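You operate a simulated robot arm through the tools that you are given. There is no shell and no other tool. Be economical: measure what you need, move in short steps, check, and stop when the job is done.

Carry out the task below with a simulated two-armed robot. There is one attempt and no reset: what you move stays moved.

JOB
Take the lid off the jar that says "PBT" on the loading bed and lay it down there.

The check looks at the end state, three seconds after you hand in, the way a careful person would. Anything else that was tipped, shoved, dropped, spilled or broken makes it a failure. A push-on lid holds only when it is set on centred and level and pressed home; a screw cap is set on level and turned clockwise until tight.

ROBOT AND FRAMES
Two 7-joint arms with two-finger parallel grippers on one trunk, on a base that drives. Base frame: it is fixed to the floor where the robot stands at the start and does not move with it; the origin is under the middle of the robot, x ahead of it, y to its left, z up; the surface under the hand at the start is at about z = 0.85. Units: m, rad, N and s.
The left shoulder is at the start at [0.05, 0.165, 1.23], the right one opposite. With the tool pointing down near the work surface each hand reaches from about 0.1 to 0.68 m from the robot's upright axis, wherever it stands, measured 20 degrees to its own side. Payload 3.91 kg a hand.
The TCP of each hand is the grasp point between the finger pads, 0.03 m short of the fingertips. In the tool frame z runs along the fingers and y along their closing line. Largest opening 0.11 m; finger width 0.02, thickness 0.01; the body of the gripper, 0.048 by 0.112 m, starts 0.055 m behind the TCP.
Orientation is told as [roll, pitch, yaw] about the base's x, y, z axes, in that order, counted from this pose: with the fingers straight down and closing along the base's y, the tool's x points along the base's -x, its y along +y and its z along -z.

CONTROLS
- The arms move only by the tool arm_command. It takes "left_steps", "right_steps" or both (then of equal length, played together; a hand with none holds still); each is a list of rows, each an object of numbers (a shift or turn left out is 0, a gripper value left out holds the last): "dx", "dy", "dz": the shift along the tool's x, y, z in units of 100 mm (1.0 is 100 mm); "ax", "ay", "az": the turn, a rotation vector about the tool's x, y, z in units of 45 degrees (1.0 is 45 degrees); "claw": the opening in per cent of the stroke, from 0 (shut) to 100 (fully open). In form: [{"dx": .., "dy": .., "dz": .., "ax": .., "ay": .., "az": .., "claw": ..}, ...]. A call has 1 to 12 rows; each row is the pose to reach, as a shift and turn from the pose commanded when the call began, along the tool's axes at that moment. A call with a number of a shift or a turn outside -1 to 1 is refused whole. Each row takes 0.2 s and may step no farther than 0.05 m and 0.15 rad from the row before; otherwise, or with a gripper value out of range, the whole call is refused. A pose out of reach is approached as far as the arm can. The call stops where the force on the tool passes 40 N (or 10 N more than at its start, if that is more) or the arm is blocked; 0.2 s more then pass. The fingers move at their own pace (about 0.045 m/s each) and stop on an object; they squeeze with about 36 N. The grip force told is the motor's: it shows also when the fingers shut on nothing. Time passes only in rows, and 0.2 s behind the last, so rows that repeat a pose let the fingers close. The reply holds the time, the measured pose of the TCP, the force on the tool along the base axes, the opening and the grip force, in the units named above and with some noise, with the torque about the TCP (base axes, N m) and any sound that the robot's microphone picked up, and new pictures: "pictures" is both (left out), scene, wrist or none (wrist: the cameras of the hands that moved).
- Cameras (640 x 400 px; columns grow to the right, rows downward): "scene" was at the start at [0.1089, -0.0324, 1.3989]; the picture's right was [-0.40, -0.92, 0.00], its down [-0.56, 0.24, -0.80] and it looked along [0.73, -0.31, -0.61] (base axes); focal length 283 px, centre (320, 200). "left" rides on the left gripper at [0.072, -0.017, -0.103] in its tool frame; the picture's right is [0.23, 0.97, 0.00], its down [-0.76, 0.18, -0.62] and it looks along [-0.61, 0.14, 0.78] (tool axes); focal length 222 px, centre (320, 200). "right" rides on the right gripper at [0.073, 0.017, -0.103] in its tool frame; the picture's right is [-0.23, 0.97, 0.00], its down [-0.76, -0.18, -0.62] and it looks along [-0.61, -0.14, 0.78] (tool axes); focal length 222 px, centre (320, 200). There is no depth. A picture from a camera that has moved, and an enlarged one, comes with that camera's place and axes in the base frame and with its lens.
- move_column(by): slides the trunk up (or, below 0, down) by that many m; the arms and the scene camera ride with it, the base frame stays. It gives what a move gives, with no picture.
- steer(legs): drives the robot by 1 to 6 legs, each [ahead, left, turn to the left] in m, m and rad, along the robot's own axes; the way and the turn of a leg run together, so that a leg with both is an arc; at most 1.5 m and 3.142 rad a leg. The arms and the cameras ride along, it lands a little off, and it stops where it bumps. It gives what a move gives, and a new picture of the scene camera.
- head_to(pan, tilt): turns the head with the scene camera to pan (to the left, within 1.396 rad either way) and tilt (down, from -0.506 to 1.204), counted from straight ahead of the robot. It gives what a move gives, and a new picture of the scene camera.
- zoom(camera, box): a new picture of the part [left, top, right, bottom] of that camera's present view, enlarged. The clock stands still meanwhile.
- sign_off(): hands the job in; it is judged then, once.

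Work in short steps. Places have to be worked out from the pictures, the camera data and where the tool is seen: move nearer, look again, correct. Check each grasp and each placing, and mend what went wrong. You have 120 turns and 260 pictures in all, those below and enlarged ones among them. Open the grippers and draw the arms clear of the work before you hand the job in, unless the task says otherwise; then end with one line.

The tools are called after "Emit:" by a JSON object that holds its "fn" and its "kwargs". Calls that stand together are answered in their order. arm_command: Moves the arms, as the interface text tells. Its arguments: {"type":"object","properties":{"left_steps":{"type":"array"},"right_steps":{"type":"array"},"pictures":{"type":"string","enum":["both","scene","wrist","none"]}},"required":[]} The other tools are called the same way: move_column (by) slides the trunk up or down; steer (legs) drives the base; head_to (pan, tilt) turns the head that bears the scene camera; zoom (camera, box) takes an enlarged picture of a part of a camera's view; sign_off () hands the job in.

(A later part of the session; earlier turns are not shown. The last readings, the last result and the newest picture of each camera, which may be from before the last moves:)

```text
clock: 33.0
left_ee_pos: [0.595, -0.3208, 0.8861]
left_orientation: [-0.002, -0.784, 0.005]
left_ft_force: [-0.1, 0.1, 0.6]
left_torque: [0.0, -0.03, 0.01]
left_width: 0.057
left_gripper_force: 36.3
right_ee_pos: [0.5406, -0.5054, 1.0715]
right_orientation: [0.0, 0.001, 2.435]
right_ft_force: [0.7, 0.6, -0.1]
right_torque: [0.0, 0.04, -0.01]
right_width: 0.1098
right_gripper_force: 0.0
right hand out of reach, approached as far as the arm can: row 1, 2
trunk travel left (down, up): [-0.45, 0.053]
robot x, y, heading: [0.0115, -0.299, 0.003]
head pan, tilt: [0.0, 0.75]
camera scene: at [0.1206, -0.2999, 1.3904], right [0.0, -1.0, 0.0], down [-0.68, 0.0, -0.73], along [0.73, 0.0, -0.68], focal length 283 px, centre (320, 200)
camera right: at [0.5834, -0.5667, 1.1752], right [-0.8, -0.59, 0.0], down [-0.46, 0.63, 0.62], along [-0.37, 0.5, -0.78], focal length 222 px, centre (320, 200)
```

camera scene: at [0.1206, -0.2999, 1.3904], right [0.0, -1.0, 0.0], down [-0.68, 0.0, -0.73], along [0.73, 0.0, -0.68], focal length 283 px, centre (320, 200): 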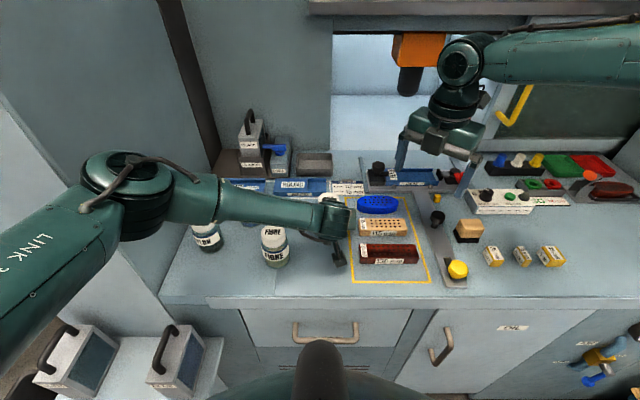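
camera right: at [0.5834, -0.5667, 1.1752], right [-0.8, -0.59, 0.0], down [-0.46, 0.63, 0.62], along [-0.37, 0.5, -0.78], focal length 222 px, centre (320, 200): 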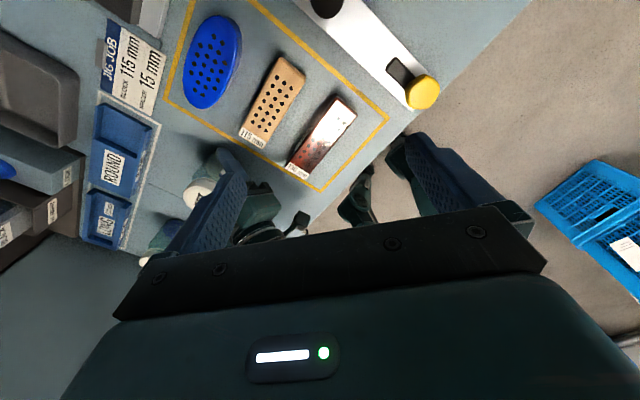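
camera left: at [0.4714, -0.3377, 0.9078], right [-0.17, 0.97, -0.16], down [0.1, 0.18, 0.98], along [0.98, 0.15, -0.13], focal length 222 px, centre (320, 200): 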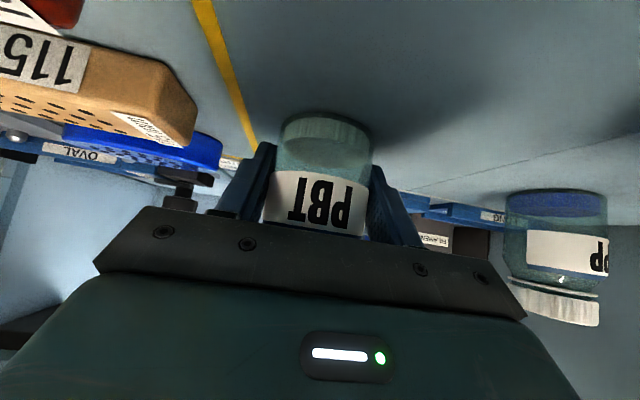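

The arm seems wound into a poor configuration. I'll draw back to the right, unwind the yaw towards 0, and then approach the jar afresh.

Emit:
{"fn": "arm_command", "kwargs": {"right_steps": [{"dx": 0.0, "dy": 0.4, "dz": -0.3}, {"dx": 0.0, "dy": 0.8, "dz": -0.6}, {"dx": 0.0, "dy": 0.8, "dz": -1.0}], "pictures": "none"}}

Emit:
{"fn": "arm_command", "kwargs": {"right_steps": [{"az": 0.166}, {"az": 0.333}, {"az": 0.5}, {"az": 0.666}, {"az": 0.833}, {"az": 1.0}], "pictures": "none"}}

Emit:
{"fn": "arm_command", "kwargs": {"right_steps": [{"az": 0.166}, {"az": 0.333}, {"az": 0.5}, {"az": 0.666}, {"az": 0.833}, {"az": 1.0}], "pictures": "none"}}

Emit:
{"fn": "arm_command", "kwargs": {"right_steps": [{"az": 0.166}, {"az": 0.333}, {"az": 0.5}, {"az": 0.666}, {"az": 0.833}, {"az": 1.0}], "pictures": "scene"}}

```text
clock: 33.8
left_ee_pos: [0.5958, -0.3214, 0.8854]
left_orientation: [-0.002, -0.783, 0.007]
left_ft_force: [0.8, 0.7, 0.6]
left_torque: [0.07, 0.02, 0.03]
left_width: 0.0571
left_gripper_force: 36.4
right_ee_pos: [0.4876, -0.5667, 1.1706]
right_orientation: [0.002, -0.001, 2.437]
right_ft_force: [-0.1, 0.0, -0.6]
right_torque: [0.03, 0.03, -0.01]
right_width: 0.11
right_gripper_force: 0.1
trunk travel left (down, up): [-0.45, 0.053]
robot x, y, heading: [0.0078, -0.299, 0.0]
head pan, tilt: [0.0, 0.75]
```

```text
clock: 35.2
left_ee_pos: [0.5962, -0.3215, 0.8862]
left_orientation: [-0.002, -0.784, 0.007]
left_ft_force: [0.7, 0.8, -0.1]
left_torque: [-0.01, -0.02, 0.0]
left_width: 0.0573
left_gripper_force: 36.3
right_ee_pos: [0.4883, -0.5684, 1.1707]
right_orientation: [0.001, -0.001, 1.648]
right_ft_force: [-0.2, 0.3, -0.2]
right_torque: [-0.03, 0.0, 0.01]
right_width: 0.1099
right_gripper_force: 0.0
trunk travel left (down, up): [-0.45, 0.053]
robot x, y, heading: [0.0089, -0.297, 0.004]
head pan, tilt: [0.0, 0.75]
```

```text
clock: 36.6
left_ee_pos: [0.5949, -0.3216, 0.886]
left_orientation: [-0.001, -0.784, 0.007]
left_ft_force: [0.1, -0.1, 0.5]
left_torque: [0.04, 0.0, 0.01]
left_width: 0.0571
left_gripper_force: 36.1
right_ee_pos: [0.4875, -0.5684, 1.1724]
right_orientation: [0.002, 0.0, 0.863]
right_ft_force: [-0.5, -0.1, -0.1]
right_torque: [0.0, 0.0, -0.01]
right_width: 0.11
right_gripper_force: 0.1
trunk travel left (down, up): [-0.45, 0.053]
robot x, y, heading: [0.0107, -0.3022, 0.001]
head pan, tilt: [0.0, 0.75]
```

```text
clock: 38.0
left_ee_pos: [0.5952, -0.3211, 0.8858]
left_orientation: [-0.001, -0.784, 0.007]
left_ft_force: [-0.7, 0.9, 0.6]
left_torque: [0.02, 0.02, 0.0]
left_width: 0.057
left_gripper_force: 36.1
right_ee_pos: [0.4883, -0.5679, 1.1713]
right_orientation: [0.0, 0.0, 0.076]
right_ft_force: [-0.5, 0.2, 0.8]
right_torque: [-0.01, -0.05, 0.02]
right_width: 0.11
right_gripper_force: 0.0
trunk travel left (down, up): [-0.45, 0.053]
robot x, y, heading: [0.0055, -0.3011, -0.001]
head pan, tilt: [0.0, 0.75]
camera scene: at [0.1206, -0.2998, 1.3904], right [0.0, -1.0, 0.0], down [-0.68, 0.0, -0.73], along [0.73, 0.0, -0.68], focal length 283 px, centre (320, 200)
```

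scene: 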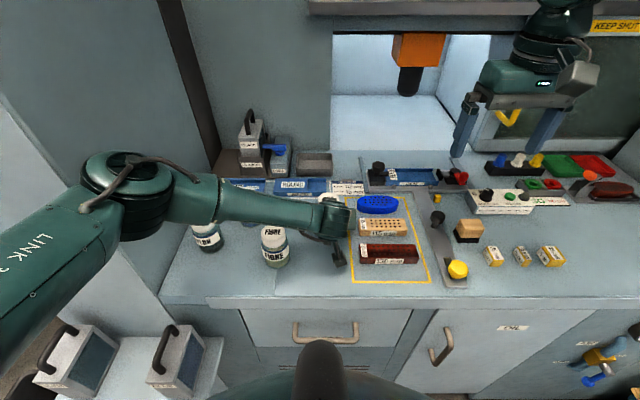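

Now approach at yaw≈0: ahead and left at z 1.17.

Emit:
{"fn": "arm_command", "kwargs": {"right_steps": [{"dx": -0.3, "dy": 0.33}, {"dx": -0.6, "dy": 0.66}, {"dx": -0.9, "dy": 1.0}, {"dx": -1.0, "dy": 1.0}], "pictures": "none"}}

```text
clock: 39.0
left_ee_pos: [0.5944, -0.322, 0.8864]
left_orientation: [-0.002, -0.784, 0.006]
left_ft_force: [0.9, 0.9, 0.2]
left_torque: [0.0, 0.06, -0.01]
left_width: 0.0566
left_gripper_force: 35.7
right_ee_pos: [0.5371, -0.4916, 1.168]
right_orientation: [0.002, 0.001, 0.076]
right_ft_force: [0.3, -0.9, 0.3]
right_torque: [-0.01, -0.02, -0.04]
right_width: 0.1099
right_gripper_force: 0.0
right hand out of reach, approached as far as the arm can: row 3, 4
trunk travel left (down, up): [-0.45, 0.053]
robot x, y, heading: [0.0054, -0.3002, 0.002]
head pan, tilt: [0.0, 0.75]
```

The same limit applies at any yaw, so it is distance at this height. The reach is quoted near the work surface, so I'll pull back slightly, go low (tips above the blocks) and test the reach there.

Emit:
{"fn": "arm_command", "kwargs": {"right_steps": [{"dx": 0.3, "dz": 0.3}, {"dx": 0.4, "dz": 0.7}, {"dx": 0.4, "dz": 1.0}], "pictures": "none"}}

Emit:
{"fn": "arm_command", "kwargs": {"right_steps": [{"dz": 0.3}, {"dz": 0.6}, {"dz": 0.9}], "pictures": "both"}}

```text
clock: 39.8
left_ee_pos: [0.5941, -0.3225, 0.8856]
left_orientation: [-0.002, -0.783, 0.005]
left_ft_force: [-0.8, 0.0, 0.6]
left_torque: [0.02, 0.02, 0.02]
left_width: 0.0572
left_gripper_force: 36.3
right_ee_pos: [0.4994, -0.4936, 1.0691]
right_orientation: [0.0, -0.001, 0.078]
right_ft_force: [-0.5, -0.8, -0.4]
right_torque: [-0.01, 0.01, -0.01]
right_width: 0.1101
right_gripper_force: 0.0
trunk travel left (down, up): [-0.45, 0.053]
robot x, y, heading: [0.0064, -0.3004, 0.002]
head pan, tilt: [0.0, 0.75]
```

```text
clock: 40.6
left_ee_pos: [0.5949, -0.3207, 0.8866]
left_orientation: [-0.001, -0.784, 0.008]
left_ft_force: [0.0, -0.6, -0.7]
left_torque: [-0.02, 0.0, 0.02]
left_width: 0.0571
left_gripper_force: 36.0
right_ee_pos: [0.4915, -0.5016, 0.985]
right_orientation: [0.002, 0.001, 0.079]
right_ft_force: [-0.3, -0.7, 0.3]
right_torque: [0.01, 0.01, -0.01]
right_width: 0.11
right_gripper_force: 0.0
right hand out of reach, approached as far as the arm can: row 3
trunk travel left (down, up): [-0.45, 0.053]
robot x, y, heading: [0.0066, -0.3015, 0.0]
head pan, tilt: [0.0, 0.75]
camera scene: at [0.1206, -0.3, 1.3904], right [0.0, -1.0, 0.0], down [-0.68, 0.0, -0.73], along [0.73, 0.0, -0.68], focal length 283 px, centre (320, 200)
camera right: at [0.4167, -0.4917, 1.0876], right [0.15, 0.99, 0.0], down [0.77, -0.12, 0.62], along [0.62, -0.09, -0.78], focal length 222 px, centre (320, 200)
```

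scene: 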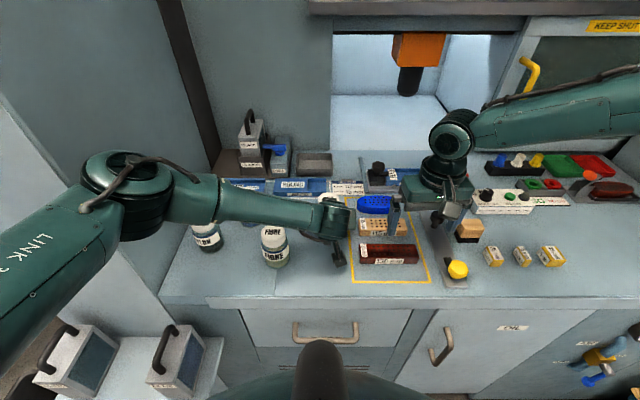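
right: 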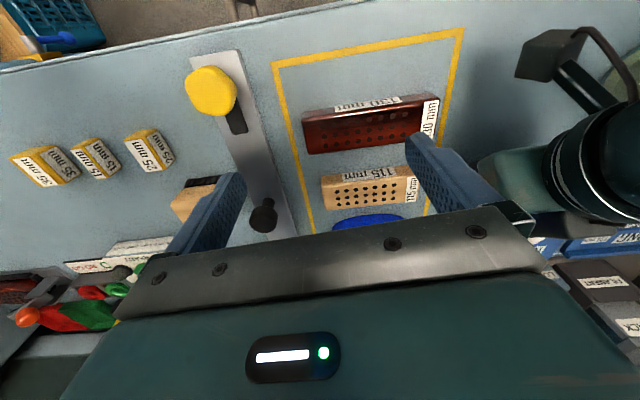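

Going lower made it worse, so the elbow is probably flared out to the right in this posture. I'll retract to the starting pose of that arm and look at its elbow.

Emit:
{"fn": "arm_command", "kwargs": {"right_steps": [{"dx": 0.2, "dy": -0.3, "dz": -0.3}, {"dx": 0.4, "dy": -0.65, "dz": -0.65}, {"dx": 0.6, "dy": -1.0, "dz": -1.0}], "pictures": "none"}}

Emit:
{"fn": "arm_command", "kwargs": {"right_steps": [{"dx": 0.05, "dy": -0.3, "dz": -0.3, "az": 0.1}, {"dx": 0.1, "dy": -0.65, "dz": -0.5, "az": 0.1}, {"dx": 0.15, "dy": -0.95, "dz": -0.5, "az": 0.1}], "pictures": "none"}}

Emit:
{"fn": "head_to", "kwargs": {"pan": -1.2, "tilt": 0.2}}

```text
refused: row 2 steps farther than a row can; nothing moved
```

```text
clock: 41.4
left_ee_pos: [0.5944, -0.3202, 0.8865]
left_orientation: [-0.002, -0.782, 0.005]
left_ft_force: [-0.8, -0.7, 0.1]
left_torque: [-0.01, 0.01, 0.01]
left_width: 0.0571
left_gripper_force: 35.9
right_ee_pos: [0.4838, -0.5958, 1.0338]
right_orientation: [0.0, 0.0, 0.003]
right_ft_force: [-0.4, -0.5, -0.3]
right_torque: [-0.01, 0.01, -0.01]
right_width: 0.11
right_gripper_force: 0.0
trunk travel left (down, up): [-0.45, 0.053]
robot x, y, heading: [0.0094, -0.3041, 0.002]
head pan, tilt: [0.0, 0.75]
```

```text
clock: 42.8
left_ee_pos: [0.5945, -0.3203, 0.8859]
left_orientation: [-0.001, -0.786, 0.007]
left_ft_force: [0.0, 0.5, 0.6]
left_torque: [0.04, -0.01, 0.01]
left_width: 0.0571
left_gripper_force: 35.7
right_ee_pos: [0.4844, -0.5949, 1.0342]
right_orientation: [-0.001, -0.001, 0.002]
right_ft_force: [-0.3, -0.4, -0.6]
right_torque: [0.0, 0.03, 0.01]
right_width: 0.1099
right_gripper_force: 0.0
trunk travel left (down, up): [-0.45, 0.053]
robot x, y, heading: [0.0071, -0.3037, 0.009]
head pan, tilt: [-1.201, 0.201]
camera scene: at [0.0716, -0.3868, 1.44], right [-0.93, -0.36, 0.0], down [-0.07, 0.19, -0.98], along [0.36, -0.91, -0.2], focal length 283 px, centre (320, 200)
```

scene: 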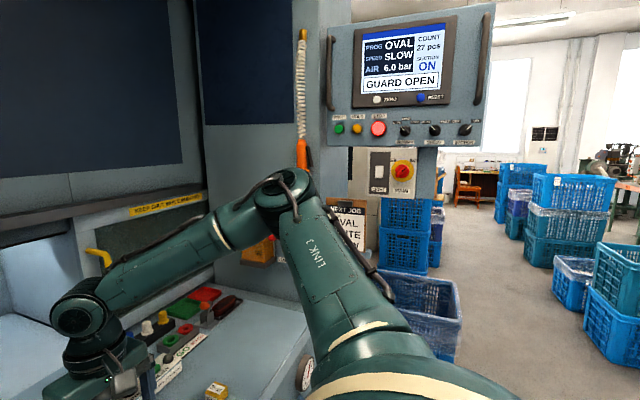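

The elbow is raised out to the right and bent about 90°. I'll test how far it reaches straight along its quoted 20° line at this lower height, to understand the limit.

Emit:
{"fn": "arm_command", "kwargs": {"right_steps": [{"dx": -0.4, "dy": 0.2}, {"dx": -0.8, "dy": 0.4}, {"dx": -1.0, "dy": 0.5}], "pictures": "scene"}}

```text
clock: 43.6
left_ee_pos: [0.5945, -0.3208, 0.8866]
left_orientation: [-0.002, -0.781, 0.008]
left_ft_force: [0.2, -0.5, 0.0]
left_torque: [-0.01, 0.04, 0.06]
left_width: 0.0572
left_gripper_force: 36.0
right_ee_pos: [0.5625, -0.5579, 1.0382]
right_orientation: [0.0, 0.0, 0.0]
right_ft_force: [-0.3, -0.1, -0.2]
right_torque: [0.0, -0.05, 0.03]
right_width: 0.1101
right_gripper_force: 0.0
right hand out of reach, approached as far as the arm can: row 2, 3
trunk travel left (down, up): [-0.45, 0.053]
robot x, y, heading: [0.0113, -0.3042, 0.0]
head pan, tilt: [-1.201, 0.201]
camera scene: at [0.0714, -0.3868, 1.4401], right [-0.93, -0.36, 0.0], down [-0.07, 0.19, -0.98], along [0.36, -0.91, -0.2], focal length 283 px, centre (320, 200)
```

scene: 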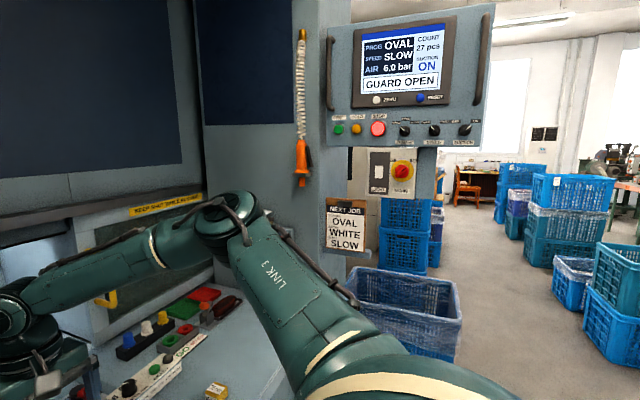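

I'll go back to this arm's home pose and compare its posture with the early picture from the same head angle.

Emit:
{"fn": "arm_command", "kwargs": {"right_steps": [{"dx": 0.4, "dy": -0.3}, {"dx": 0.8, "dy": -0.6}, {"dx": 1.0, "dy": -0.9, "dz": -0.3}, {"dx": 1.0, "dy": -1.0, "dz": -0.6}], "pictures": "none"}}

Emit:
{"fn": "arm_command", "kwargs": {"right_steps": [{"dx": 0.3, "dy": -0.2, "dz": -0.2}, {"dx": 0.54, "dy": -0.4, "dz": -0.37}, {"dx": 0.54, "dy": -0.4, "dz": -0.37}], "pictures": "none"}}

Emit:
{"fn": "head_to", "kwargs": {"pan": -1.0, "tilt": 0.9}}

```text
clock: 44.6
left_ee_pos: [0.5952, -0.3212, 0.8861]
left_orientation: [-0.002, -0.784, 0.008]
left_ft_force: [-0.9, 0.6, -0.1]
left_torque: [0.03, 0.01, 0.02]
left_width: 0.0569
left_gripper_force: 35.6
right_ee_pos: [0.4608, -0.6596, 1.0951]
right_orientation: [0.0, 0.001, 0.001]
right_ft_force: [0.4, -0.6, 0.0]
right_torque: [0.0, -0.01, 0.01]
right_width: 0.1099
right_gripper_force: 0.0
trunk travel left (down, up): [-0.45, 0.053]
robot x, y, heading: [0.0097, -0.3027, 0.006]
head pan, tilt: [-1.201, 0.201]
```

```text
clock: 45.4
left_ee_pos: [0.5954, -0.3206, 0.8858]
left_orientation: [-0.001, -0.785, 0.008]
left_ft_force: [0.4, 0.9, -0.2]
left_torque: [0.02, 0.0, -0.03]
left_width: 0.0571
left_gripper_force: 35.7
right_ee_pos: [0.4056, -0.6996, 1.1325]
right_orientation: [0.0, 0.001, 0.001]
right_ft_force: [0.2, 0.1, 0.2]
right_torque: [0.02, -0.01, 0.01]
right_width: 0.11
right_gripper_force: 0.1
trunk travel left (down, up): [-0.45, 0.053]
robot x, y, heading: [0.0083, -0.3019, 0.002]
head pan, tilt: [-1.201, 0.201]
```

```text
clock: 46.4
left_ee_pos: [0.5952, -0.3213, 0.8853]
left_orientation: [-0.001, -0.784, 0.008]
left_ft_force: [0.7, 0.2, -0.4]
left_torque: [0.0, -0.01, -0.03]
left_width: 0.057
left_gripper_force: 35.6
right_ee_pos: [0.4057, -0.6996, 1.1324]
right_orientation: [0.0, 0.001, 0.001]
right_ft_force: [0.7, 0.1, -1.0]
right_torque: [-0.01, -0.01, 0.03]
right_width: 0.11
right_gripper_force: 0.2
trunk travel left (down, up): [-0.45, 0.053]
robot x, y, heading: [0.0096, -0.305, -0.002]
head pan, tilt: [-1.0, 0.901]
camera scene: at [0.0786, -0.3635, 1.3786], right [-0.84, -0.54, 0.0], down [-0.42, 0.66, -0.62], along [0.34, -0.52, -0.78], focal length 283 px, centre (320, 200)
```

scene: 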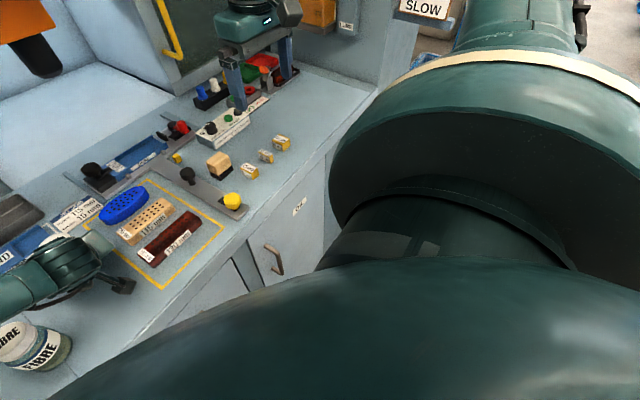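

The arm is back in its home posture, so the limit is real: the right hand can't reach the jar top-down from here. Since the left hand holds the jar well, I'll lift it 10 mm and carry it straight towards the robot to a free spot on the bed where both hands can work. First the small lift.

Emit:
{"fn": "head_to", "kwargs": {"pan": 0.0, "tilt": 0.75}}

Emit:
{"fn": "arm_command", "kwargs": {"left_steps": [{"dx": -0.025, "dz": -0.025}, {"dx": -0.05, "dz": -0.05}, {"dx": -0.071, "dz": -0.071}, {"dx": -0.071, "dz": -0.071}], "pictures": "both"}}

```text
clock: 47.7
left_ee_pos: [0.5945, -0.321, 0.886]
left_orientation: [-0.001, -0.785, 0.005]
left_ft_force: [1.3, 0.5, -0.1]
left_torque: [0.04, -0.04, -0.04]
left_width: 0.0569
left_gripper_force: 36.3
right_ee_pos: [0.4066, -0.6989, 1.132]
right_orientation: [-0.001, 0.0, 0.0]
right_ft_force: [-0.4, -0.1, -0.2]
right_torque: [-0.01, 0.01, 0.01]
right_width: 0.11
right_gripper_force: 0.0
trunk travel left (down, up): [-0.45, 0.053]
robot x, y, heading: [0.0086, -0.2997, 0.005]
head pan, tilt: [0.0, 0.75]
camera scene: at [0.1206, -0.2999, 1.3904], right [0.0, -1.0, 0.0], down [-0.68, 0.0, -0.73], along [0.73, 0.0, -0.68], focal length 283 px, centre (320, 200)
```

scene: 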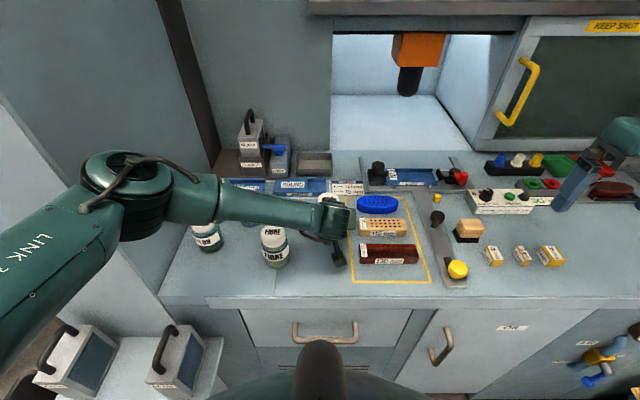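

```text
clock: 48.7
left_ee_pos: [0.5956, -0.3209, 0.8955]
left_orientation: [-0.001, -0.782, 0.007]
left_ft_force: [1.1, 1.0, -1.9]
left_torque: [-0.02, 0.0, 0.01]
left_width: 0.0573
left_gripper_force: 36.2
right_ee_pos: [0.4078, -0.6999, 1.1312]
right_orientation: [-0.001, 0.0, 0.0]
right_ft_force: [0.0, -0.2, -0.1]
right_torque: [-0.03, -0.02, -0.01]
right_width: 0.11
right_gripper_force: 0.0
trunk travel left (down, up): [-0.45, 0.053]
robot x, y, heading: [0.0119, -0.3037, -0.001]
head pan, tilt: [0.0, 0.75]
camera scene: at [0.1207, -0.2999, 1.3904], right [0.0, -1.0, 0.0], down [-0.68, 0.0, -0.73], along [0.73, 0.0, -0.68], focal length 283 px, centre (320, 200)
camera left: at [0.4722, -0.3372, 0.9179], right [-0.17, 0.97, -0.16], down [0.1, 0.18, 0.98], along [0.98, 0.15, -0.13], focal length 222 px, centre (320, 200)
```

scene: 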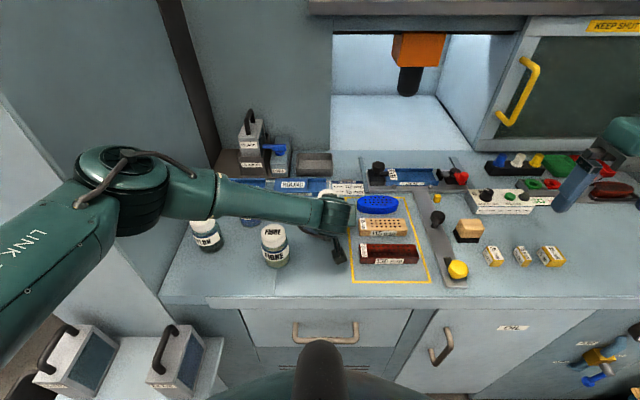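
left: 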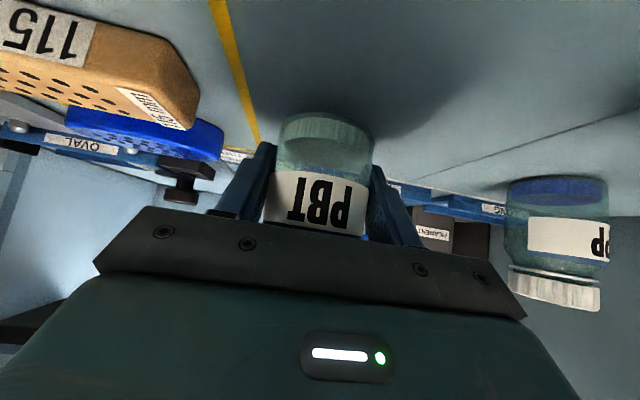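

The jar is lifted and stays level. I'll carry it 130 mm straight towards the robot, slowly.

Emit:
{"fn": "arm_command", "kwargs": {"left_steps": [{"dx": 0.09, "dz": -0.09}, {"dx": 0.18, "dz": -0.18}, {"dx": 0.28, "dz": -0.28}, {"dx": 0.37, "dz": -0.37}, {"dx": 0.46, "dz": -0.46}, {"dx": 0.55, "dz": -0.55}, {"dx": 0.64, "dz": -0.64}, {"dx": 0.74, "dz": -0.74}, {"dx": 0.83, "dz": -0.83}, {"dx": 0.92, "dz": -0.92}, {"dx": 0.92, "dz": -0.92}]}}

```text
clock: 51.1
left_ee_pos: [0.465, -0.3213, 0.8957]
left_orientation: [-0.002, -0.784, 0.006]
left_ft_force: [0.1, 0.7, -1.9]
left_torque: [0.05, -0.02, -0.03]
left_width: 0.057
left_gripper_force: 36.2
right_ee_pos: [0.4065, -0.6995, 1.133]
right_orientation: [0.0, -0.001, 0.0]
right_ft_force: [-0.1, 0.4, 0.4]
right_torque: [0.01, 0.03, -0.01]
right_width: 0.11
right_gripper_force: 0.1
trunk travel left (down, up): [-0.45, 0.053]
robot x, y, heading: [0.0103, -0.3042, 0.003]
head pan, tilt: [0.0, 0.75]
camera scene: at [0.1208, -0.2999, 1.3904], right [0.0, -1.0, 0.0], down [-0.68, 0.0, -0.73], along [0.73, 0.0, -0.68], focal length 283 px, centre (320, 200)
camera left: at [0.3422, -0.338, 0.9173], right [-0.17, 0.97, -0.16], down [0.1, 0.18, 0.98], along [0.98, 0.15, -0.13], focal length 222 px, centre (320, 200)
```

scene: 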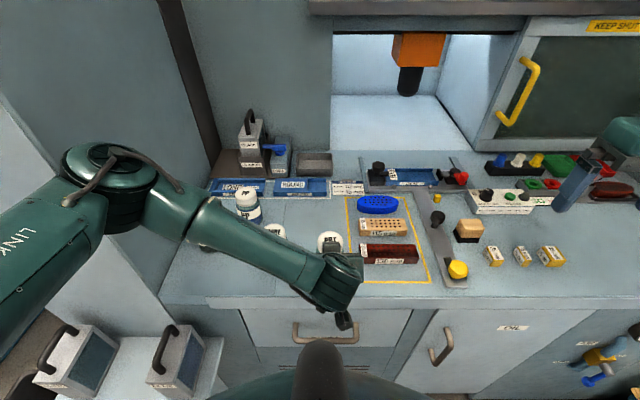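
left: 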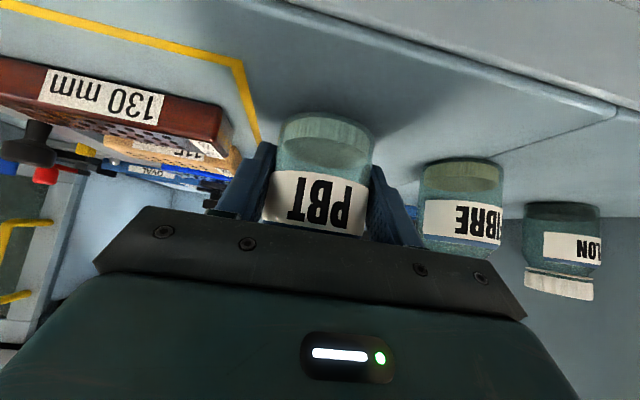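

The bench edge is near x≈0.41, and the jar axis is now at x≈0.478, a free spot well inside the edge. I'll set it down here.

Emit:
{"fn": "arm_command", "kwargs": {"left_steps": [{"dx": 0.02, "dz": 0.02}, {"dx": 0.04, "dz": 0.04}, {"dx": 0.055, "dz": 0.055}, {"dx": 0.065, "dz": 0.065}, {"dx": 0.072, "dz": 0.072}, {"dx": 0.072, "dz": 0.072}], "pictures": "wrist"}}

```text
clock: 52.5
left_ee_pos: [0.4657, -0.3208, 0.8866]
left_orientation: [-0.002, -0.781, 0.008]
left_ft_force: [0.2, 0.0, -1.2]
left_torque: [0.0, 0.01, -0.02]
left_width: 0.0571
left_gripper_force: 36.1
right_ee_pos: [0.4067, -0.6996, 1.1324]
right_orientation: [0.0, 0.001, -0.001]
right_ft_force: [0.5, 0.4, -0.4]
right_torque: [-0.03, -0.01, -0.02]
right_width: 0.1102
right_gripper_force: 0.0
trunk travel left (down, up): [-0.45, 0.053]
robot x, y, heading: [0.0067, -0.3005, 0.001]
head pan, tilt: [0.0, 0.75]
camera left: at [0.3422, -0.3384, 0.9079], right [-0.17, 0.97, -0.16], down [0.1, 0.18, 0.98], along [0.98, 0.15, -0.13], focal length 222 px, centre (320, 200)
```

left: 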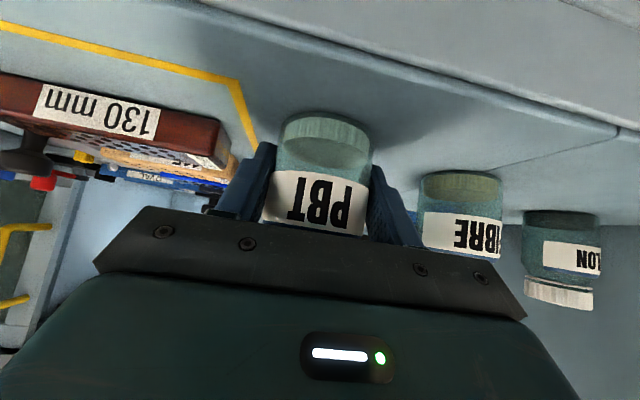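

Nearly down; one more millimetre to make sure it is seated, watching the force.

Emit:
{"fn": "arm_command", "kwargs": {"left_steps": [{"dx": 0.006, "dz": 0.006}, {"dx": 0.01, "dz": 0.01}, {"dx": 0.01, "dz": 0.01}], "pictures": "none"}}

```text
clock: 53.3
left_ee_pos: [0.4671, -0.3222, 0.8867]
left_orientation: [-0.003, -0.786, 0.006]
left_ft_force: [-0.5, -0.6, 7.6]
left_torque: [0.06, 0.17, 0.03]
left_width: 0.0569
left_gripper_force: 35.5
right_ee_pos: [0.4071, -0.6995, 1.1328]
right_orientation: [0.0, 0.001, -0.001]
right_ft_force: [-0.5, 0.5, 0.6]
right_torque: [0.01, 0.03, -0.01]
right_width: 0.1099
right_gripper_force: 0.1
trunk travel left (down, up): [-0.45, 0.053]
robot x, y, heading: [0.0072, -0.3026, 0.002]
head pan, tilt: [0.0, 0.75]
```

Seated on the bench (7.6 N upward). I release and back the left hand straight out along its fingers.

Emit:
{"fn": "arm_command", "kwargs": {"left_steps": [{"claw": 62}, {"claw": 76}, {"claw": 76}, {"claw": 76}], "pictures": "none"}}

Emit:
{"fn": "arm_command", "kwargs": {"left_steps": [{"dz": -0.25}, {"dz": -0.5}, {"dz": -0.75}, {"dz": -1.0}], "pictures": "both"}}

```text
clock: 54.3
left_ee_pos: [0.4653, -0.3209, 0.8859]
left_orientation: [-0.001, -0.785, 0.005]
left_ft_force: [0.1, -0.3, -0.1]
left_torque: [0.02, 0.0, 0.03]
left_width: 0.0835
left_gripper_force: 0.0
right_ee_pos: [0.407, -0.6996, 1.1326]
right_orientation: [0.001, 0.0, -0.001]
right_ft_force: [0.5, 0.8, -0.1]
right_torque: [-0.04, -0.02, 0.0]
right_width: 0.1098
right_gripper_force: 0.0
trunk travel left (down, up): [-0.45, 0.053]
robot x, y, heading: [0.0082, -0.3007, -0.001]
head pan, tilt: [0.0, 0.75]
```

```text
clock: 55.3
left_ee_pos: [0.3937, -0.3219, 0.956]
left_orientation: [-0.002, -0.783, 0.004]
left_ft_force: [0.1, -0.4, -0.4]
left_torque: [0.03, 0.0, -0.01]
left_width: 0.0837
left_gripper_force: 0.1
right_ee_pos: [0.4066, -0.7002, 1.1327]
right_orientation: [-0.001, -0.001, 0.001]
right_ft_force: [0.0, 0.9, -0.8]
right_torque: [0.07, -0.02, 0.03]
right_width: 0.1099
right_gripper_force: 0.0
trunk travel left (down, up): [-0.45, 0.053]
robot x, y, heading: [0.0106, -0.3016, 0.005]
head pan, tilt: [0.0, 0.75]
camera scene: at [0.1203, -0.3, 1.3904], right [0.0, -1.0, 0.0], down [-0.68, 0.0, -0.73], along [0.73, 0.0, -0.68], focal length 283 px, centre (320, 200)
camera left: at [0.2705, -0.3384, 0.9775], right [-0.17, 0.97, -0.16], down [0.1, 0.18, 0.98], along [0.98, 0.15, -0.13], focal length 222 px, centre (320, 200)
```

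scene: 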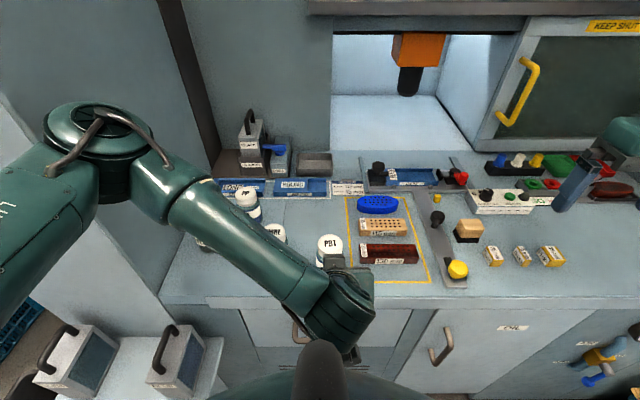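
left: 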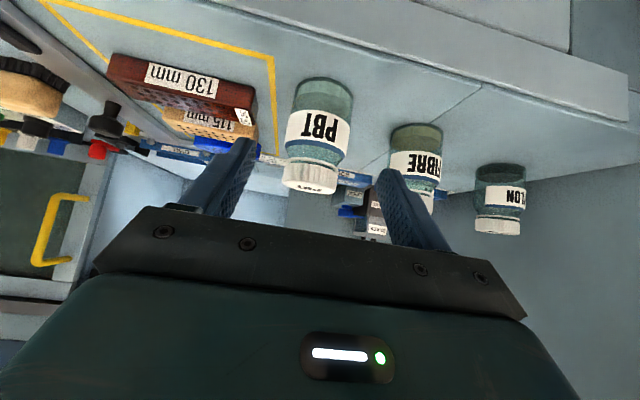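

The jar stands upright on its own. I'll raise both hands before changing the robot's stance.

Emit:
{"fn": "arm_command", "kwargs": {"left_steps": [{"dx": -0.25, "dz": -0.25}, {"dx": -0.5, "dz": -0.5}, {"dx": -0.75, "dz": -0.75}, {"dx": -1.0, "dz": -1.0}], "right_steps": [{"dz": -0.25}, {"dz": -0.5}, {"dz": -0.75}, {"dz": -1.0}], "pictures": "none"}}

Emit:
{"fn": "arm_command", "kwargs": {"left_steps": [{"dx": -0.25, "dz": -0.25}, {"dx": -0.5, "dz": -0.5}, {"dx": -0.75, "dz": -0.75}, {"dx": -0.75, "dz": -0.75}], "right_steps": [{"dz": -0.2}, {"dz": -0.4}, {"dz": -0.4}, {"dz": -0.4}], "pictures": "scene"}}

Emit:
{"fn": "steer", "kwargs": {"legs": [[-0.03, 0, 0], [0, 0, 0.35]]}}

```text
clock: 56.3
left_ee_pos: [0.3951, -0.3224, 1.0955]
left_orientation: [-0.002, -0.784, 0.005]
left_ft_force: [0.2, 0.3, 0.8]
left_torque: [-0.01, 0.03, 0.0]
left_width: 0.0835
left_gripper_force: 0.1
right_ee_pos: [0.4065, -0.6992, 1.2346]
right_orientation: [0.001, -0.001, -0.001]
right_ft_force: [0.0, -0.3, -0.3]
right_torque: [0.0, -0.02, -0.04]
right_width: 0.1099
right_gripper_force: 0.1
trunk travel left (down, up): [-0.45, 0.053]
robot x, y, heading: [0.013, -0.3055, -0.001]
head pan, tilt: [0.0, 0.75]
```

```text
clock: 57.3
left_ee_pos: [0.3973, -0.3213, 1.2071]
left_orientation: [-0.001, -0.782, 0.006]
left_ft_force: [0.0, -0.7, 1.1]
left_torque: [0.0, -0.01, 0.01]
left_width: 0.0835
left_gripper_force: 0.1
right_ee_pos: [0.4086, -0.6989, 1.2753]
right_orientation: [0.001, 0.0, -0.001]
right_ft_force: [0.4, -1.0, -0.4]
right_torque: [-0.01, -0.02, 0.02]
right_width: 0.11
right_gripper_force: 0.0
trunk travel left (down, up): [-0.45, 0.053]
robot x, y, heading: [0.0043, -0.3023, -0.0]
head pan, tilt: [0.0, 0.75]
camera scene: at [0.1208, -0.2998, 1.3904], right [0.0, -1.0, 0.0], down [-0.68, 0.0, -0.73], along [0.73, 0.0, -0.68], focal length 283 px, centre (320, 200)
```

scene: 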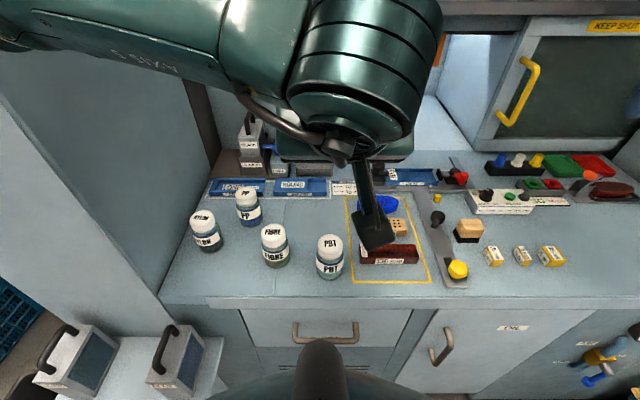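

```text
clock: 59.2
left_ee_pos: [0.35, -0.1872, 1.2061]
left_orientation: [-0.001, -0.783, 0.355]
left_ft_force: [0.4, -0.6, 0.5]
left_torque: [0.0, 0.02, 0.01]
left_width: 0.0837
left_gripper_force: 0.1
right_ee_pos: [0.4893, -0.5379, 1.2754]
right_orientation: [0.0, 0.001, 0.351]
right_ft_force: [-1.1, -0.4, 0.3]
right_torque: [-0.01, 0.03, -0.04]
right_width: 0.11
right_gripper_force: 0.1
trunk travel left (down, up): [-0.45, 0.053]
robot x, y, heading: [-0.0199, -0.3058, 0.353]
head pan, tilt: [0.0, 0.75]
camera scene: at [0.0836, -0.2612, 1.3904], right [0.34, -0.94, 0.0], down [-0.64, -0.23, -0.73], along [0.69, 0.25, -0.68], focal length 283 px, centre (320, 200)
```

scene: 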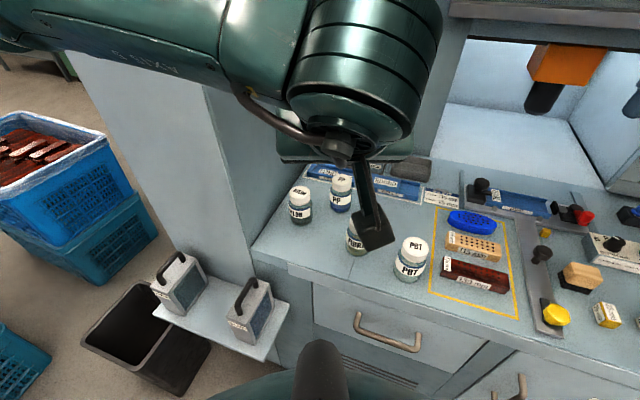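

Both hands are clear. I'll lower the trunk by 0.2 m (hands end at about z 1.0 and 1.07, away from the objects).

Emit:
{"fn": "move_column", "kwargs": {"by": -0.2}}

Emit:
{"fn": "head_to", "kwargs": {"pan": 0.0, "tilt": 0.6}}

```text
clock: 61.4
left_ee_pos: [0.3507, -0.1862, 1.0071]
left_orientation: [-0.004, -0.783, 0.356]
left_ft_force: [0.7, 0.5, 0.2]
left_torque: [-0.02, 0.0, 0.02]
left_width: 0.0835
left_gripper_force: 0.0
right_ee_pos: [0.49, -0.5389, 1.0747]
right_orientation: [0.001, 0.001, 0.35]
right_ft_force: [0.1, 0.8, -0.1]
right_torque: [-0.01, 0.0, -0.02]
right_width: 0.1101
right_gripper_force: 0.0
trunk travel left (down, up): [-0.25, 0.253]
robot x, y, heading: [-0.0256, -0.3028, 0.353]
head pan, tilt: [0.0, 0.75]
```

```text
clock: 62.1
left_ee_pos: [0.3507, -0.1862, 1.006]
left_orientation: [-0.002, -0.783, 0.356]
left_ft_force: [0.8, -0.5, 0.3]
left_torque: [-0.01, -0.03, 0.0]
left_width: 0.0834
left_gripper_force: 0.1
right_ee_pos: [0.4901, -0.538, 1.0738]
right_orientation: [0.0, -0.001, 0.351]
right_ft_force: [-0.3, 0.1, -0.5]
right_torque: [-0.02, 0.0, 0.04]
right_width: 0.1103
right_gripper_force: 0.2
trunk travel left (down, up): [-0.25, 0.253]
robot x, y, heading: [-0.0242, -0.3032, 0.349]
head pan, tilt: [0.0, 0.6]
camera scene: at [0.0887, -0.2595, 1.2032], right [0.34, -0.94, 0.0], down [-0.53, -0.19, -0.82], along [0.77, 0.28, -0.57], focal length 283 px, centre (320, 200)
```

scene: 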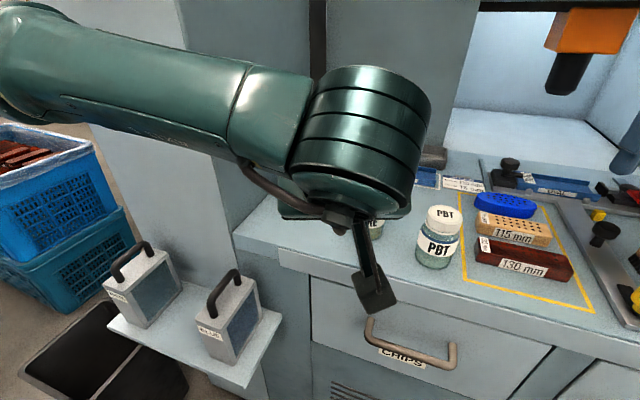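

I'll now turn the right hand 135° in place (three calls) so its camera faces away from the robot.

Emit:
{"fn": "arm_command", "kwargs": {"right_steps": [{"az": -0.166}, {"az": -0.333}, {"az": -0.5}, {"az": -0.666}, {"az": -0.833}, {"az": -1.0}], "pictures": "none"}}

Emit:
{"fn": "arm_command", "kwargs": {"right_steps": [{"az": -0.166}, {"az": -0.333}, {"az": -0.5}, {"az": -0.666}, {"az": -0.833}, {"az": -1.0}], "pictures": "none"}}

Emit:
{"fn": "arm_command", "kwargs": {"right_steps": [{"az": -0.166}, {"az": -0.333}, {"az": -0.5}, {"az": -0.666}, {"az": -0.833}, {"az": -1.0}], "pictures": "none"}}

```text
clock: 63.5
left_ee_pos: [0.3511, -0.1877, 1.0062]
left_orientation: [-0.002, -0.784, 0.354]
left_ft_force: [-0.2, -0.3, -0.9]
left_torque: [0.0, 0.03, -0.01]
left_width: 0.0836
left_gripper_force: 0.1
right_ee_pos: [0.4891, -0.5367, 1.074]
right_orientation: [0.0, 0.001, 1.138]
right_ft_force: [0.6, -0.7, 0.9]
right_torque: [0.03, -0.02, -0.01]
right_width: 0.1102
right_gripper_force: 0.0
trunk travel left (down, up): [-0.25, 0.253]
robot x, y, heading: [-0.0188, -0.3, 0.351]
head pan, tilt: [0.0, 0.6]
```

```text
clock: 64.9
left_ee_pos: [0.3517, -0.1861, 1.0063]
left_orientation: [-0.001, -0.784, 0.354]
left_ft_force: [0.1, -0.1, -0.5]
left_torque: [0.01, 0.02, 0.0]
left_width: 0.0836
left_gripper_force: 0.0
right_ee_pos: [0.4894, -0.5393, 1.075]
right_orientation: [-0.001, 0.0, 1.923]
right_ft_force: [0.2, 0.4, -0.2]
right_torque: [-0.01, -0.01, 0.0]
right_width: 0.1099
right_gripper_force: 0.0
trunk travel left (down, up): [-0.25, 0.253]
robot x, y, heading: [-0.0204, -0.3025, 0.351]
head pan, tilt: [0.0, 0.6]
```

```text
clock: 66.3
left_ee_pos: [0.3505, -0.1867, 1.006]
left_orientation: [-0.001, -0.783, 0.356]
left_ft_force: [0.4, 0.7, -0.9]
left_torque: [-0.01, -0.01, -0.01]
left_width: 0.0837
left_gripper_force: 0.0
right_ee_pos: [0.49, -0.5399, 1.0759]
right_orientation: [0.0, 0.0, 2.711]
right_ft_force: [0.6, 0.3, 0.1]
right_torque: [0.02, 0.03, -0.01]
right_width: 0.1097
right_gripper_force: 0.1
trunk travel left (down, up): [-0.25, 0.253]
robot x, y, heading: [-0.0198, -0.3012, 0.35]
head pan, tilt: [0.0, 0.6]
```

Now move it over the jar at z 1.075 in two calls.

Emit:
{"fn": "arm_command", "kwargs": {"right_steps": [{"dx": -0.17, "dy": -0.32}, {"dx": -0.34, "dy": -0.64}, {"dx": -0.5, "dy": -0.96}], "pictures": "none"}}

Emit:
{"fn": "arm_command", "kwargs": {"right_steps": [{"dx": -0.17, "dy": -0.32}, {"dx": -0.34, "dy": -0.64}, {"dx": -0.49, "dy": -0.95}, {"dx": -0.49, "dy": -0.95}], "pictures": "both"}}

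```text
clock: 67.1
left_ee_pos: [0.3503, -0.1871, 1.0062]
left_orientation: [-0.002, -0.783, 0.357]
left_ft_force: [0.7, 0.1, 0.0]
left_torque: [-0.03, 0.01, 0.0]
left_width: 0.0836
left_gripper_force: 0.0
right_ee_pos: [0.485, -0.4304, 1.0741]
right_orientation: [0.0, 0.0, 2.707]
right_ft_force: [0.8, 0.2, 1.2]
right_torque: [0.0, 0.0, -0.01]
right_width: 0.11
right_gripper_force: 0.0
trunk travel left (down, up): [-0.25, 0.253]
robot x, y, heading: [-0.0228, -0.2998, 0.351]
head pan, tilt: [0.0, 0.6]
```

```text
clock: 68.1
left_ee_pos: [0.3507, -0.1873, 1.0064]
left_orientation: [-0.002, -0.784, 0.356]
left_ft_force: [0.2, -0.3, -0.7]
left_torque: [-0.03, -0.01, 0.01]
left_width: 0.0833
left_gripper_force: 0.0
right_ee_pos: [0.4813, -0.3237, 1.0741]
right_orientation: [-0.001, -0.001, 2.705]
right_ft_force: [-0.4, 0.1, 0.1]
right_torque: [-0.01, -0.05, 0.01]
right_width: 0.1097
right_gripper_force: 0.0
trunk travel left (down, up): [-0.25, 0.253]
robot x, y, heading: [-0.0185, -0.303, 0.346]
head pan, tilt: [0.0, 0.6]
camera scene: at [0.0885, -0.2595, 1.2033], right [0.34, -0.94, 0.0], down [-0.53, -0.19, -0.83], along [0.77, 0.28, -0.56], focal length 283 px, centre (320, 200)
camera right: at [0.5385, -0.3707, 1.1778], right [-0.62, -0.79, 0.0], down [-0.62, 0.48, 0.62], along [-0.49, 0.38, -0.78], focal length 222 px, centre (320, 200)
```

scene: 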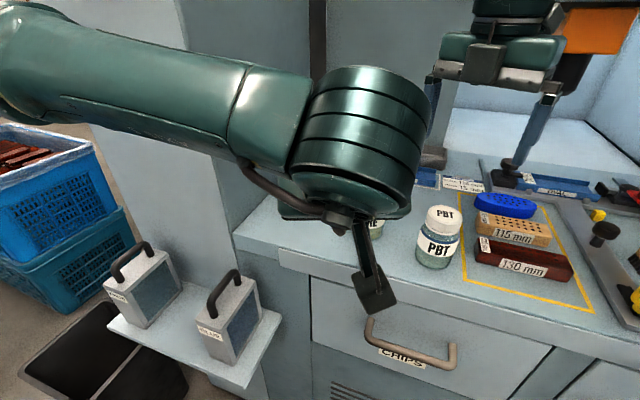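
right: 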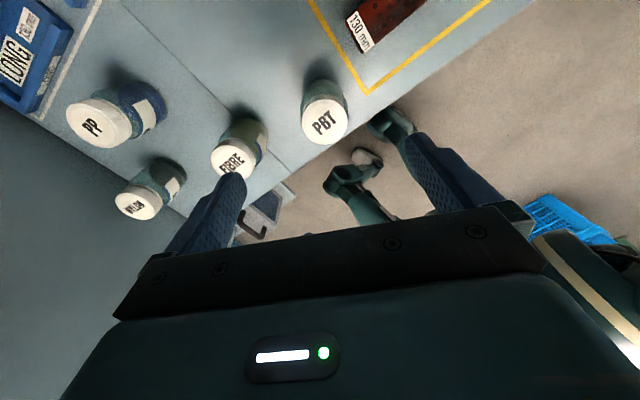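

The right hand reaches the jar here. I'll test its yaw range in free air above the jar before engaging.

Emit:
{"fn": "arm_command", "kwargs": {"right_steps": [{"az": -0.166}, {"az": -0.333}, {"az": -0.5}, {"az": -0.666}, {"az": -0.833}, {"az": -1.0}], "pictures": "none"}}

Emit:
{"fn": "arm_command", "kwargs": {"right_steps": [{"az": -0.166}, {"az": -0.333}, {"az": -0.5}, {"az": -0.666}, {"az": -0.833}], "pictures": "none"}}

```text
clock: 69.5
left_ee_pos: [0.3509, -0.1871, 1.0062]
left_orientation: [-0.001, -0.784, 0.355]
left_ft_force: [0.2, 0.1, -0.4]
left_torque: [0.0, 0.01, -0.01]
left_width: 0.0839
left_gripper_force: 0.1
right_ee_pos: [0.4799, -0.3234, 1.0744]
right_orientation: [0.001, -0.001, -2.788]
right_ft_force: [-0.1, -0.5, 0.6]
right_torque: [-0.01, -0.01, -0.01]
right_width: 0.1098
right_gripper_force: 0.0
trunk travel left (down, up): [-0.25, 0.253]
robot x, y, heading: [-0.0238, -0.303, 0.349]
head pan, tilt: [0.0, 0.6]
```

```text
clock: 70.7
left_ee_pos: [0.3501, -0.1864, 1.0061]
left_orientation: [0.0, -0.783, 0.357]
left_ft_force: [-0.2, 0.2, -0.9]
left_torque: [-0.02, 0.0, -0.02]
left_width: 0.0836
left_gripper_force: 0.1
right_ee_pos: [0.4816, -0.3244, 1.0736]
right_orientation: [-0.001, 0.0, -2.133]
right_ft_force: [0.0, -0.5, 0.0]
right_torque: [0.04, 0.01, 0.0]
right_width: 0.11
right_gripper_force: 0.0
trunk travel left (down, up): [-0.25, 0.253]
robot x, y, heading: [-0.0221, -0.3019, 0.35]
head pan, tilt: [0.0, 0.6]
```

Yaw 155°→238° is available. I'll raise the right hand 70 mm and turn it back to 155°, while the left hand moves across to its pre-grasp position in front of the jar.

Emit:
{"fn": "arm_command", "kwargs": {"right_steps": [{"dz": -0.2, "az": 0.166}, {"dz": -0.4, "az": 0.333}, {"dz": -0.6, "az": 0.5}, {"dz": -0.7, "az": 0.666}, {"dz": -0.7, "az": 0.833}], "left_steps": [{"dy": -0.2}, {"dy": -0.4}, {"dy": -0.6}, {"dy": -0.8}, {"dy": -0.9}], "pictures": "none"}}

Emit:
{"fn": "arm_command", "kwargs": {"right_steps": [{"az": 0.166}, {"az": 0.333}, {"az": 0.5}, {"az": 0.666}, {"az": 0.833}, {"az": 1.0}], "left_steps": [{"dy": -0.2, "dx": 0.1}, {"dy": -0.4, "dx": 0.2}, {"dy": -0.6, "dx": 0.3}, {"dy": -0.81, "dx": 0.43, "dz": 0.07}, {"dy": -0.81, "dx": 0.43, "dz": 0.07}, {"dy": -0.81, "dx": 0.43, "dz": 0.07}], "pictures": "both"}}

```text
clock: 71.9
left_ee_pos: [0.382, -0.271, 1.0078]
left_orientation: [0.0, -0.781, 0.356]
left_ft_force: [0.1, 0.0, 0.8]
left_torque: [0.0, -0.02, -0.01]
left_width: 0.0833
left_gripper_force: 0.2
right_ee_pos: [0.4772, -0.3288, 1.141]
right_orientation: [0.001, -0.001, -2.796]
right_ft_force: [0.3, 0.3, 0.4]
right_torque: [0.01, 0.0, -0.01]
right_width: 0.1097
right_gripper_force: 0.1
right hand out of reach, approached as far as the arm can: row 3, 4, 5
trunk travel left (down, up): [-0.25, 0.253]
robot x, y, heading: [-0.0202, -0.3053, 0.355]
head pan, tilt: [0.0, 0.6]
```

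```text
clock: 73.3
left_ee_pos: [0.3869, -0.3556, 0.9707]
left_orientation: [-0.001, -0.785, 0.356]
left_ft_force: [0.7, 0.0, 0.3]
left_torque: [-0.01, -0.01, 0.0]
left_width: 0.0836
left_gripper_force: 0.0
right_ee_pos: [0.4769, -0.3296, 1.1406]
right_orientation: [-0.002, 0.0, 2.704]
right_ft_force: [-0.1, 0.3, 0.5]
right_torque: [0.01, -0.01, 0.01]
right_width: 0.1102
right_gripper_force: 0.0
trunk travel left (down, up): [-0.25, 0.253]
robot x, y, heading: [-0.021, -0.3019, 0.351]
head pan, tilt: [0.0, 0.6]
camera scene: at [0.0887, -0.2595, 1.2033], right [0.34, -0.94, 0.0], down [-0.53, -0.19, -0.83], along [0.77, 0.28, -0.56], focal length 283 px, centre (320, 200)
camera right: at [0.5344, -0.3773, 1.2443], right [-0.62, -0.79, 0.0], down [-0.62, 0.48, 0.62], along [-0.49, 0.39, -0.78], focal length 222 px, centre (320, 200)
camera left: at [0.2762, -0.4148, 0.9924], right [-0.49, 0.86, -0.16], down [0.03, 0.2, 0.98], along [0.87, 0.47, -0.13], focal length 222 px, centre (320, 200)
```

scene: 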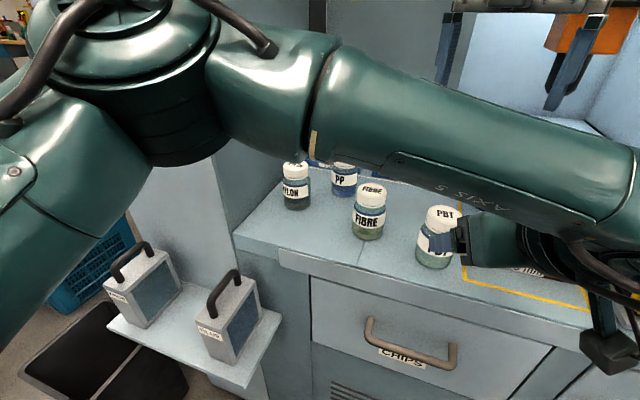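
right: 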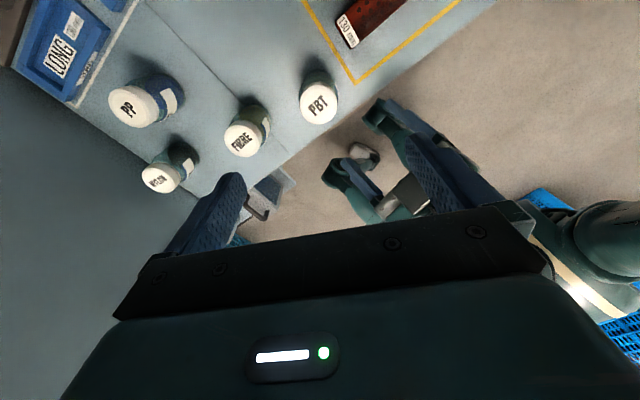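
left: 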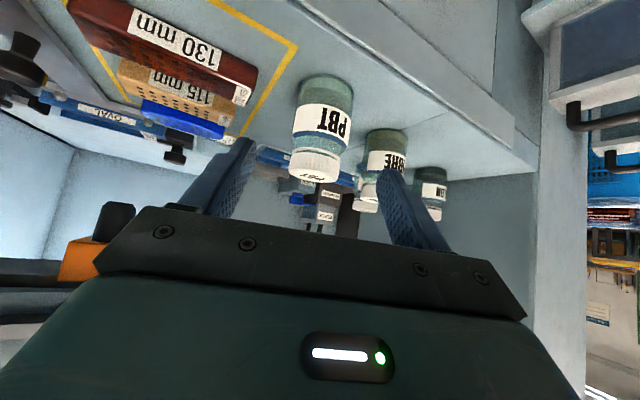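

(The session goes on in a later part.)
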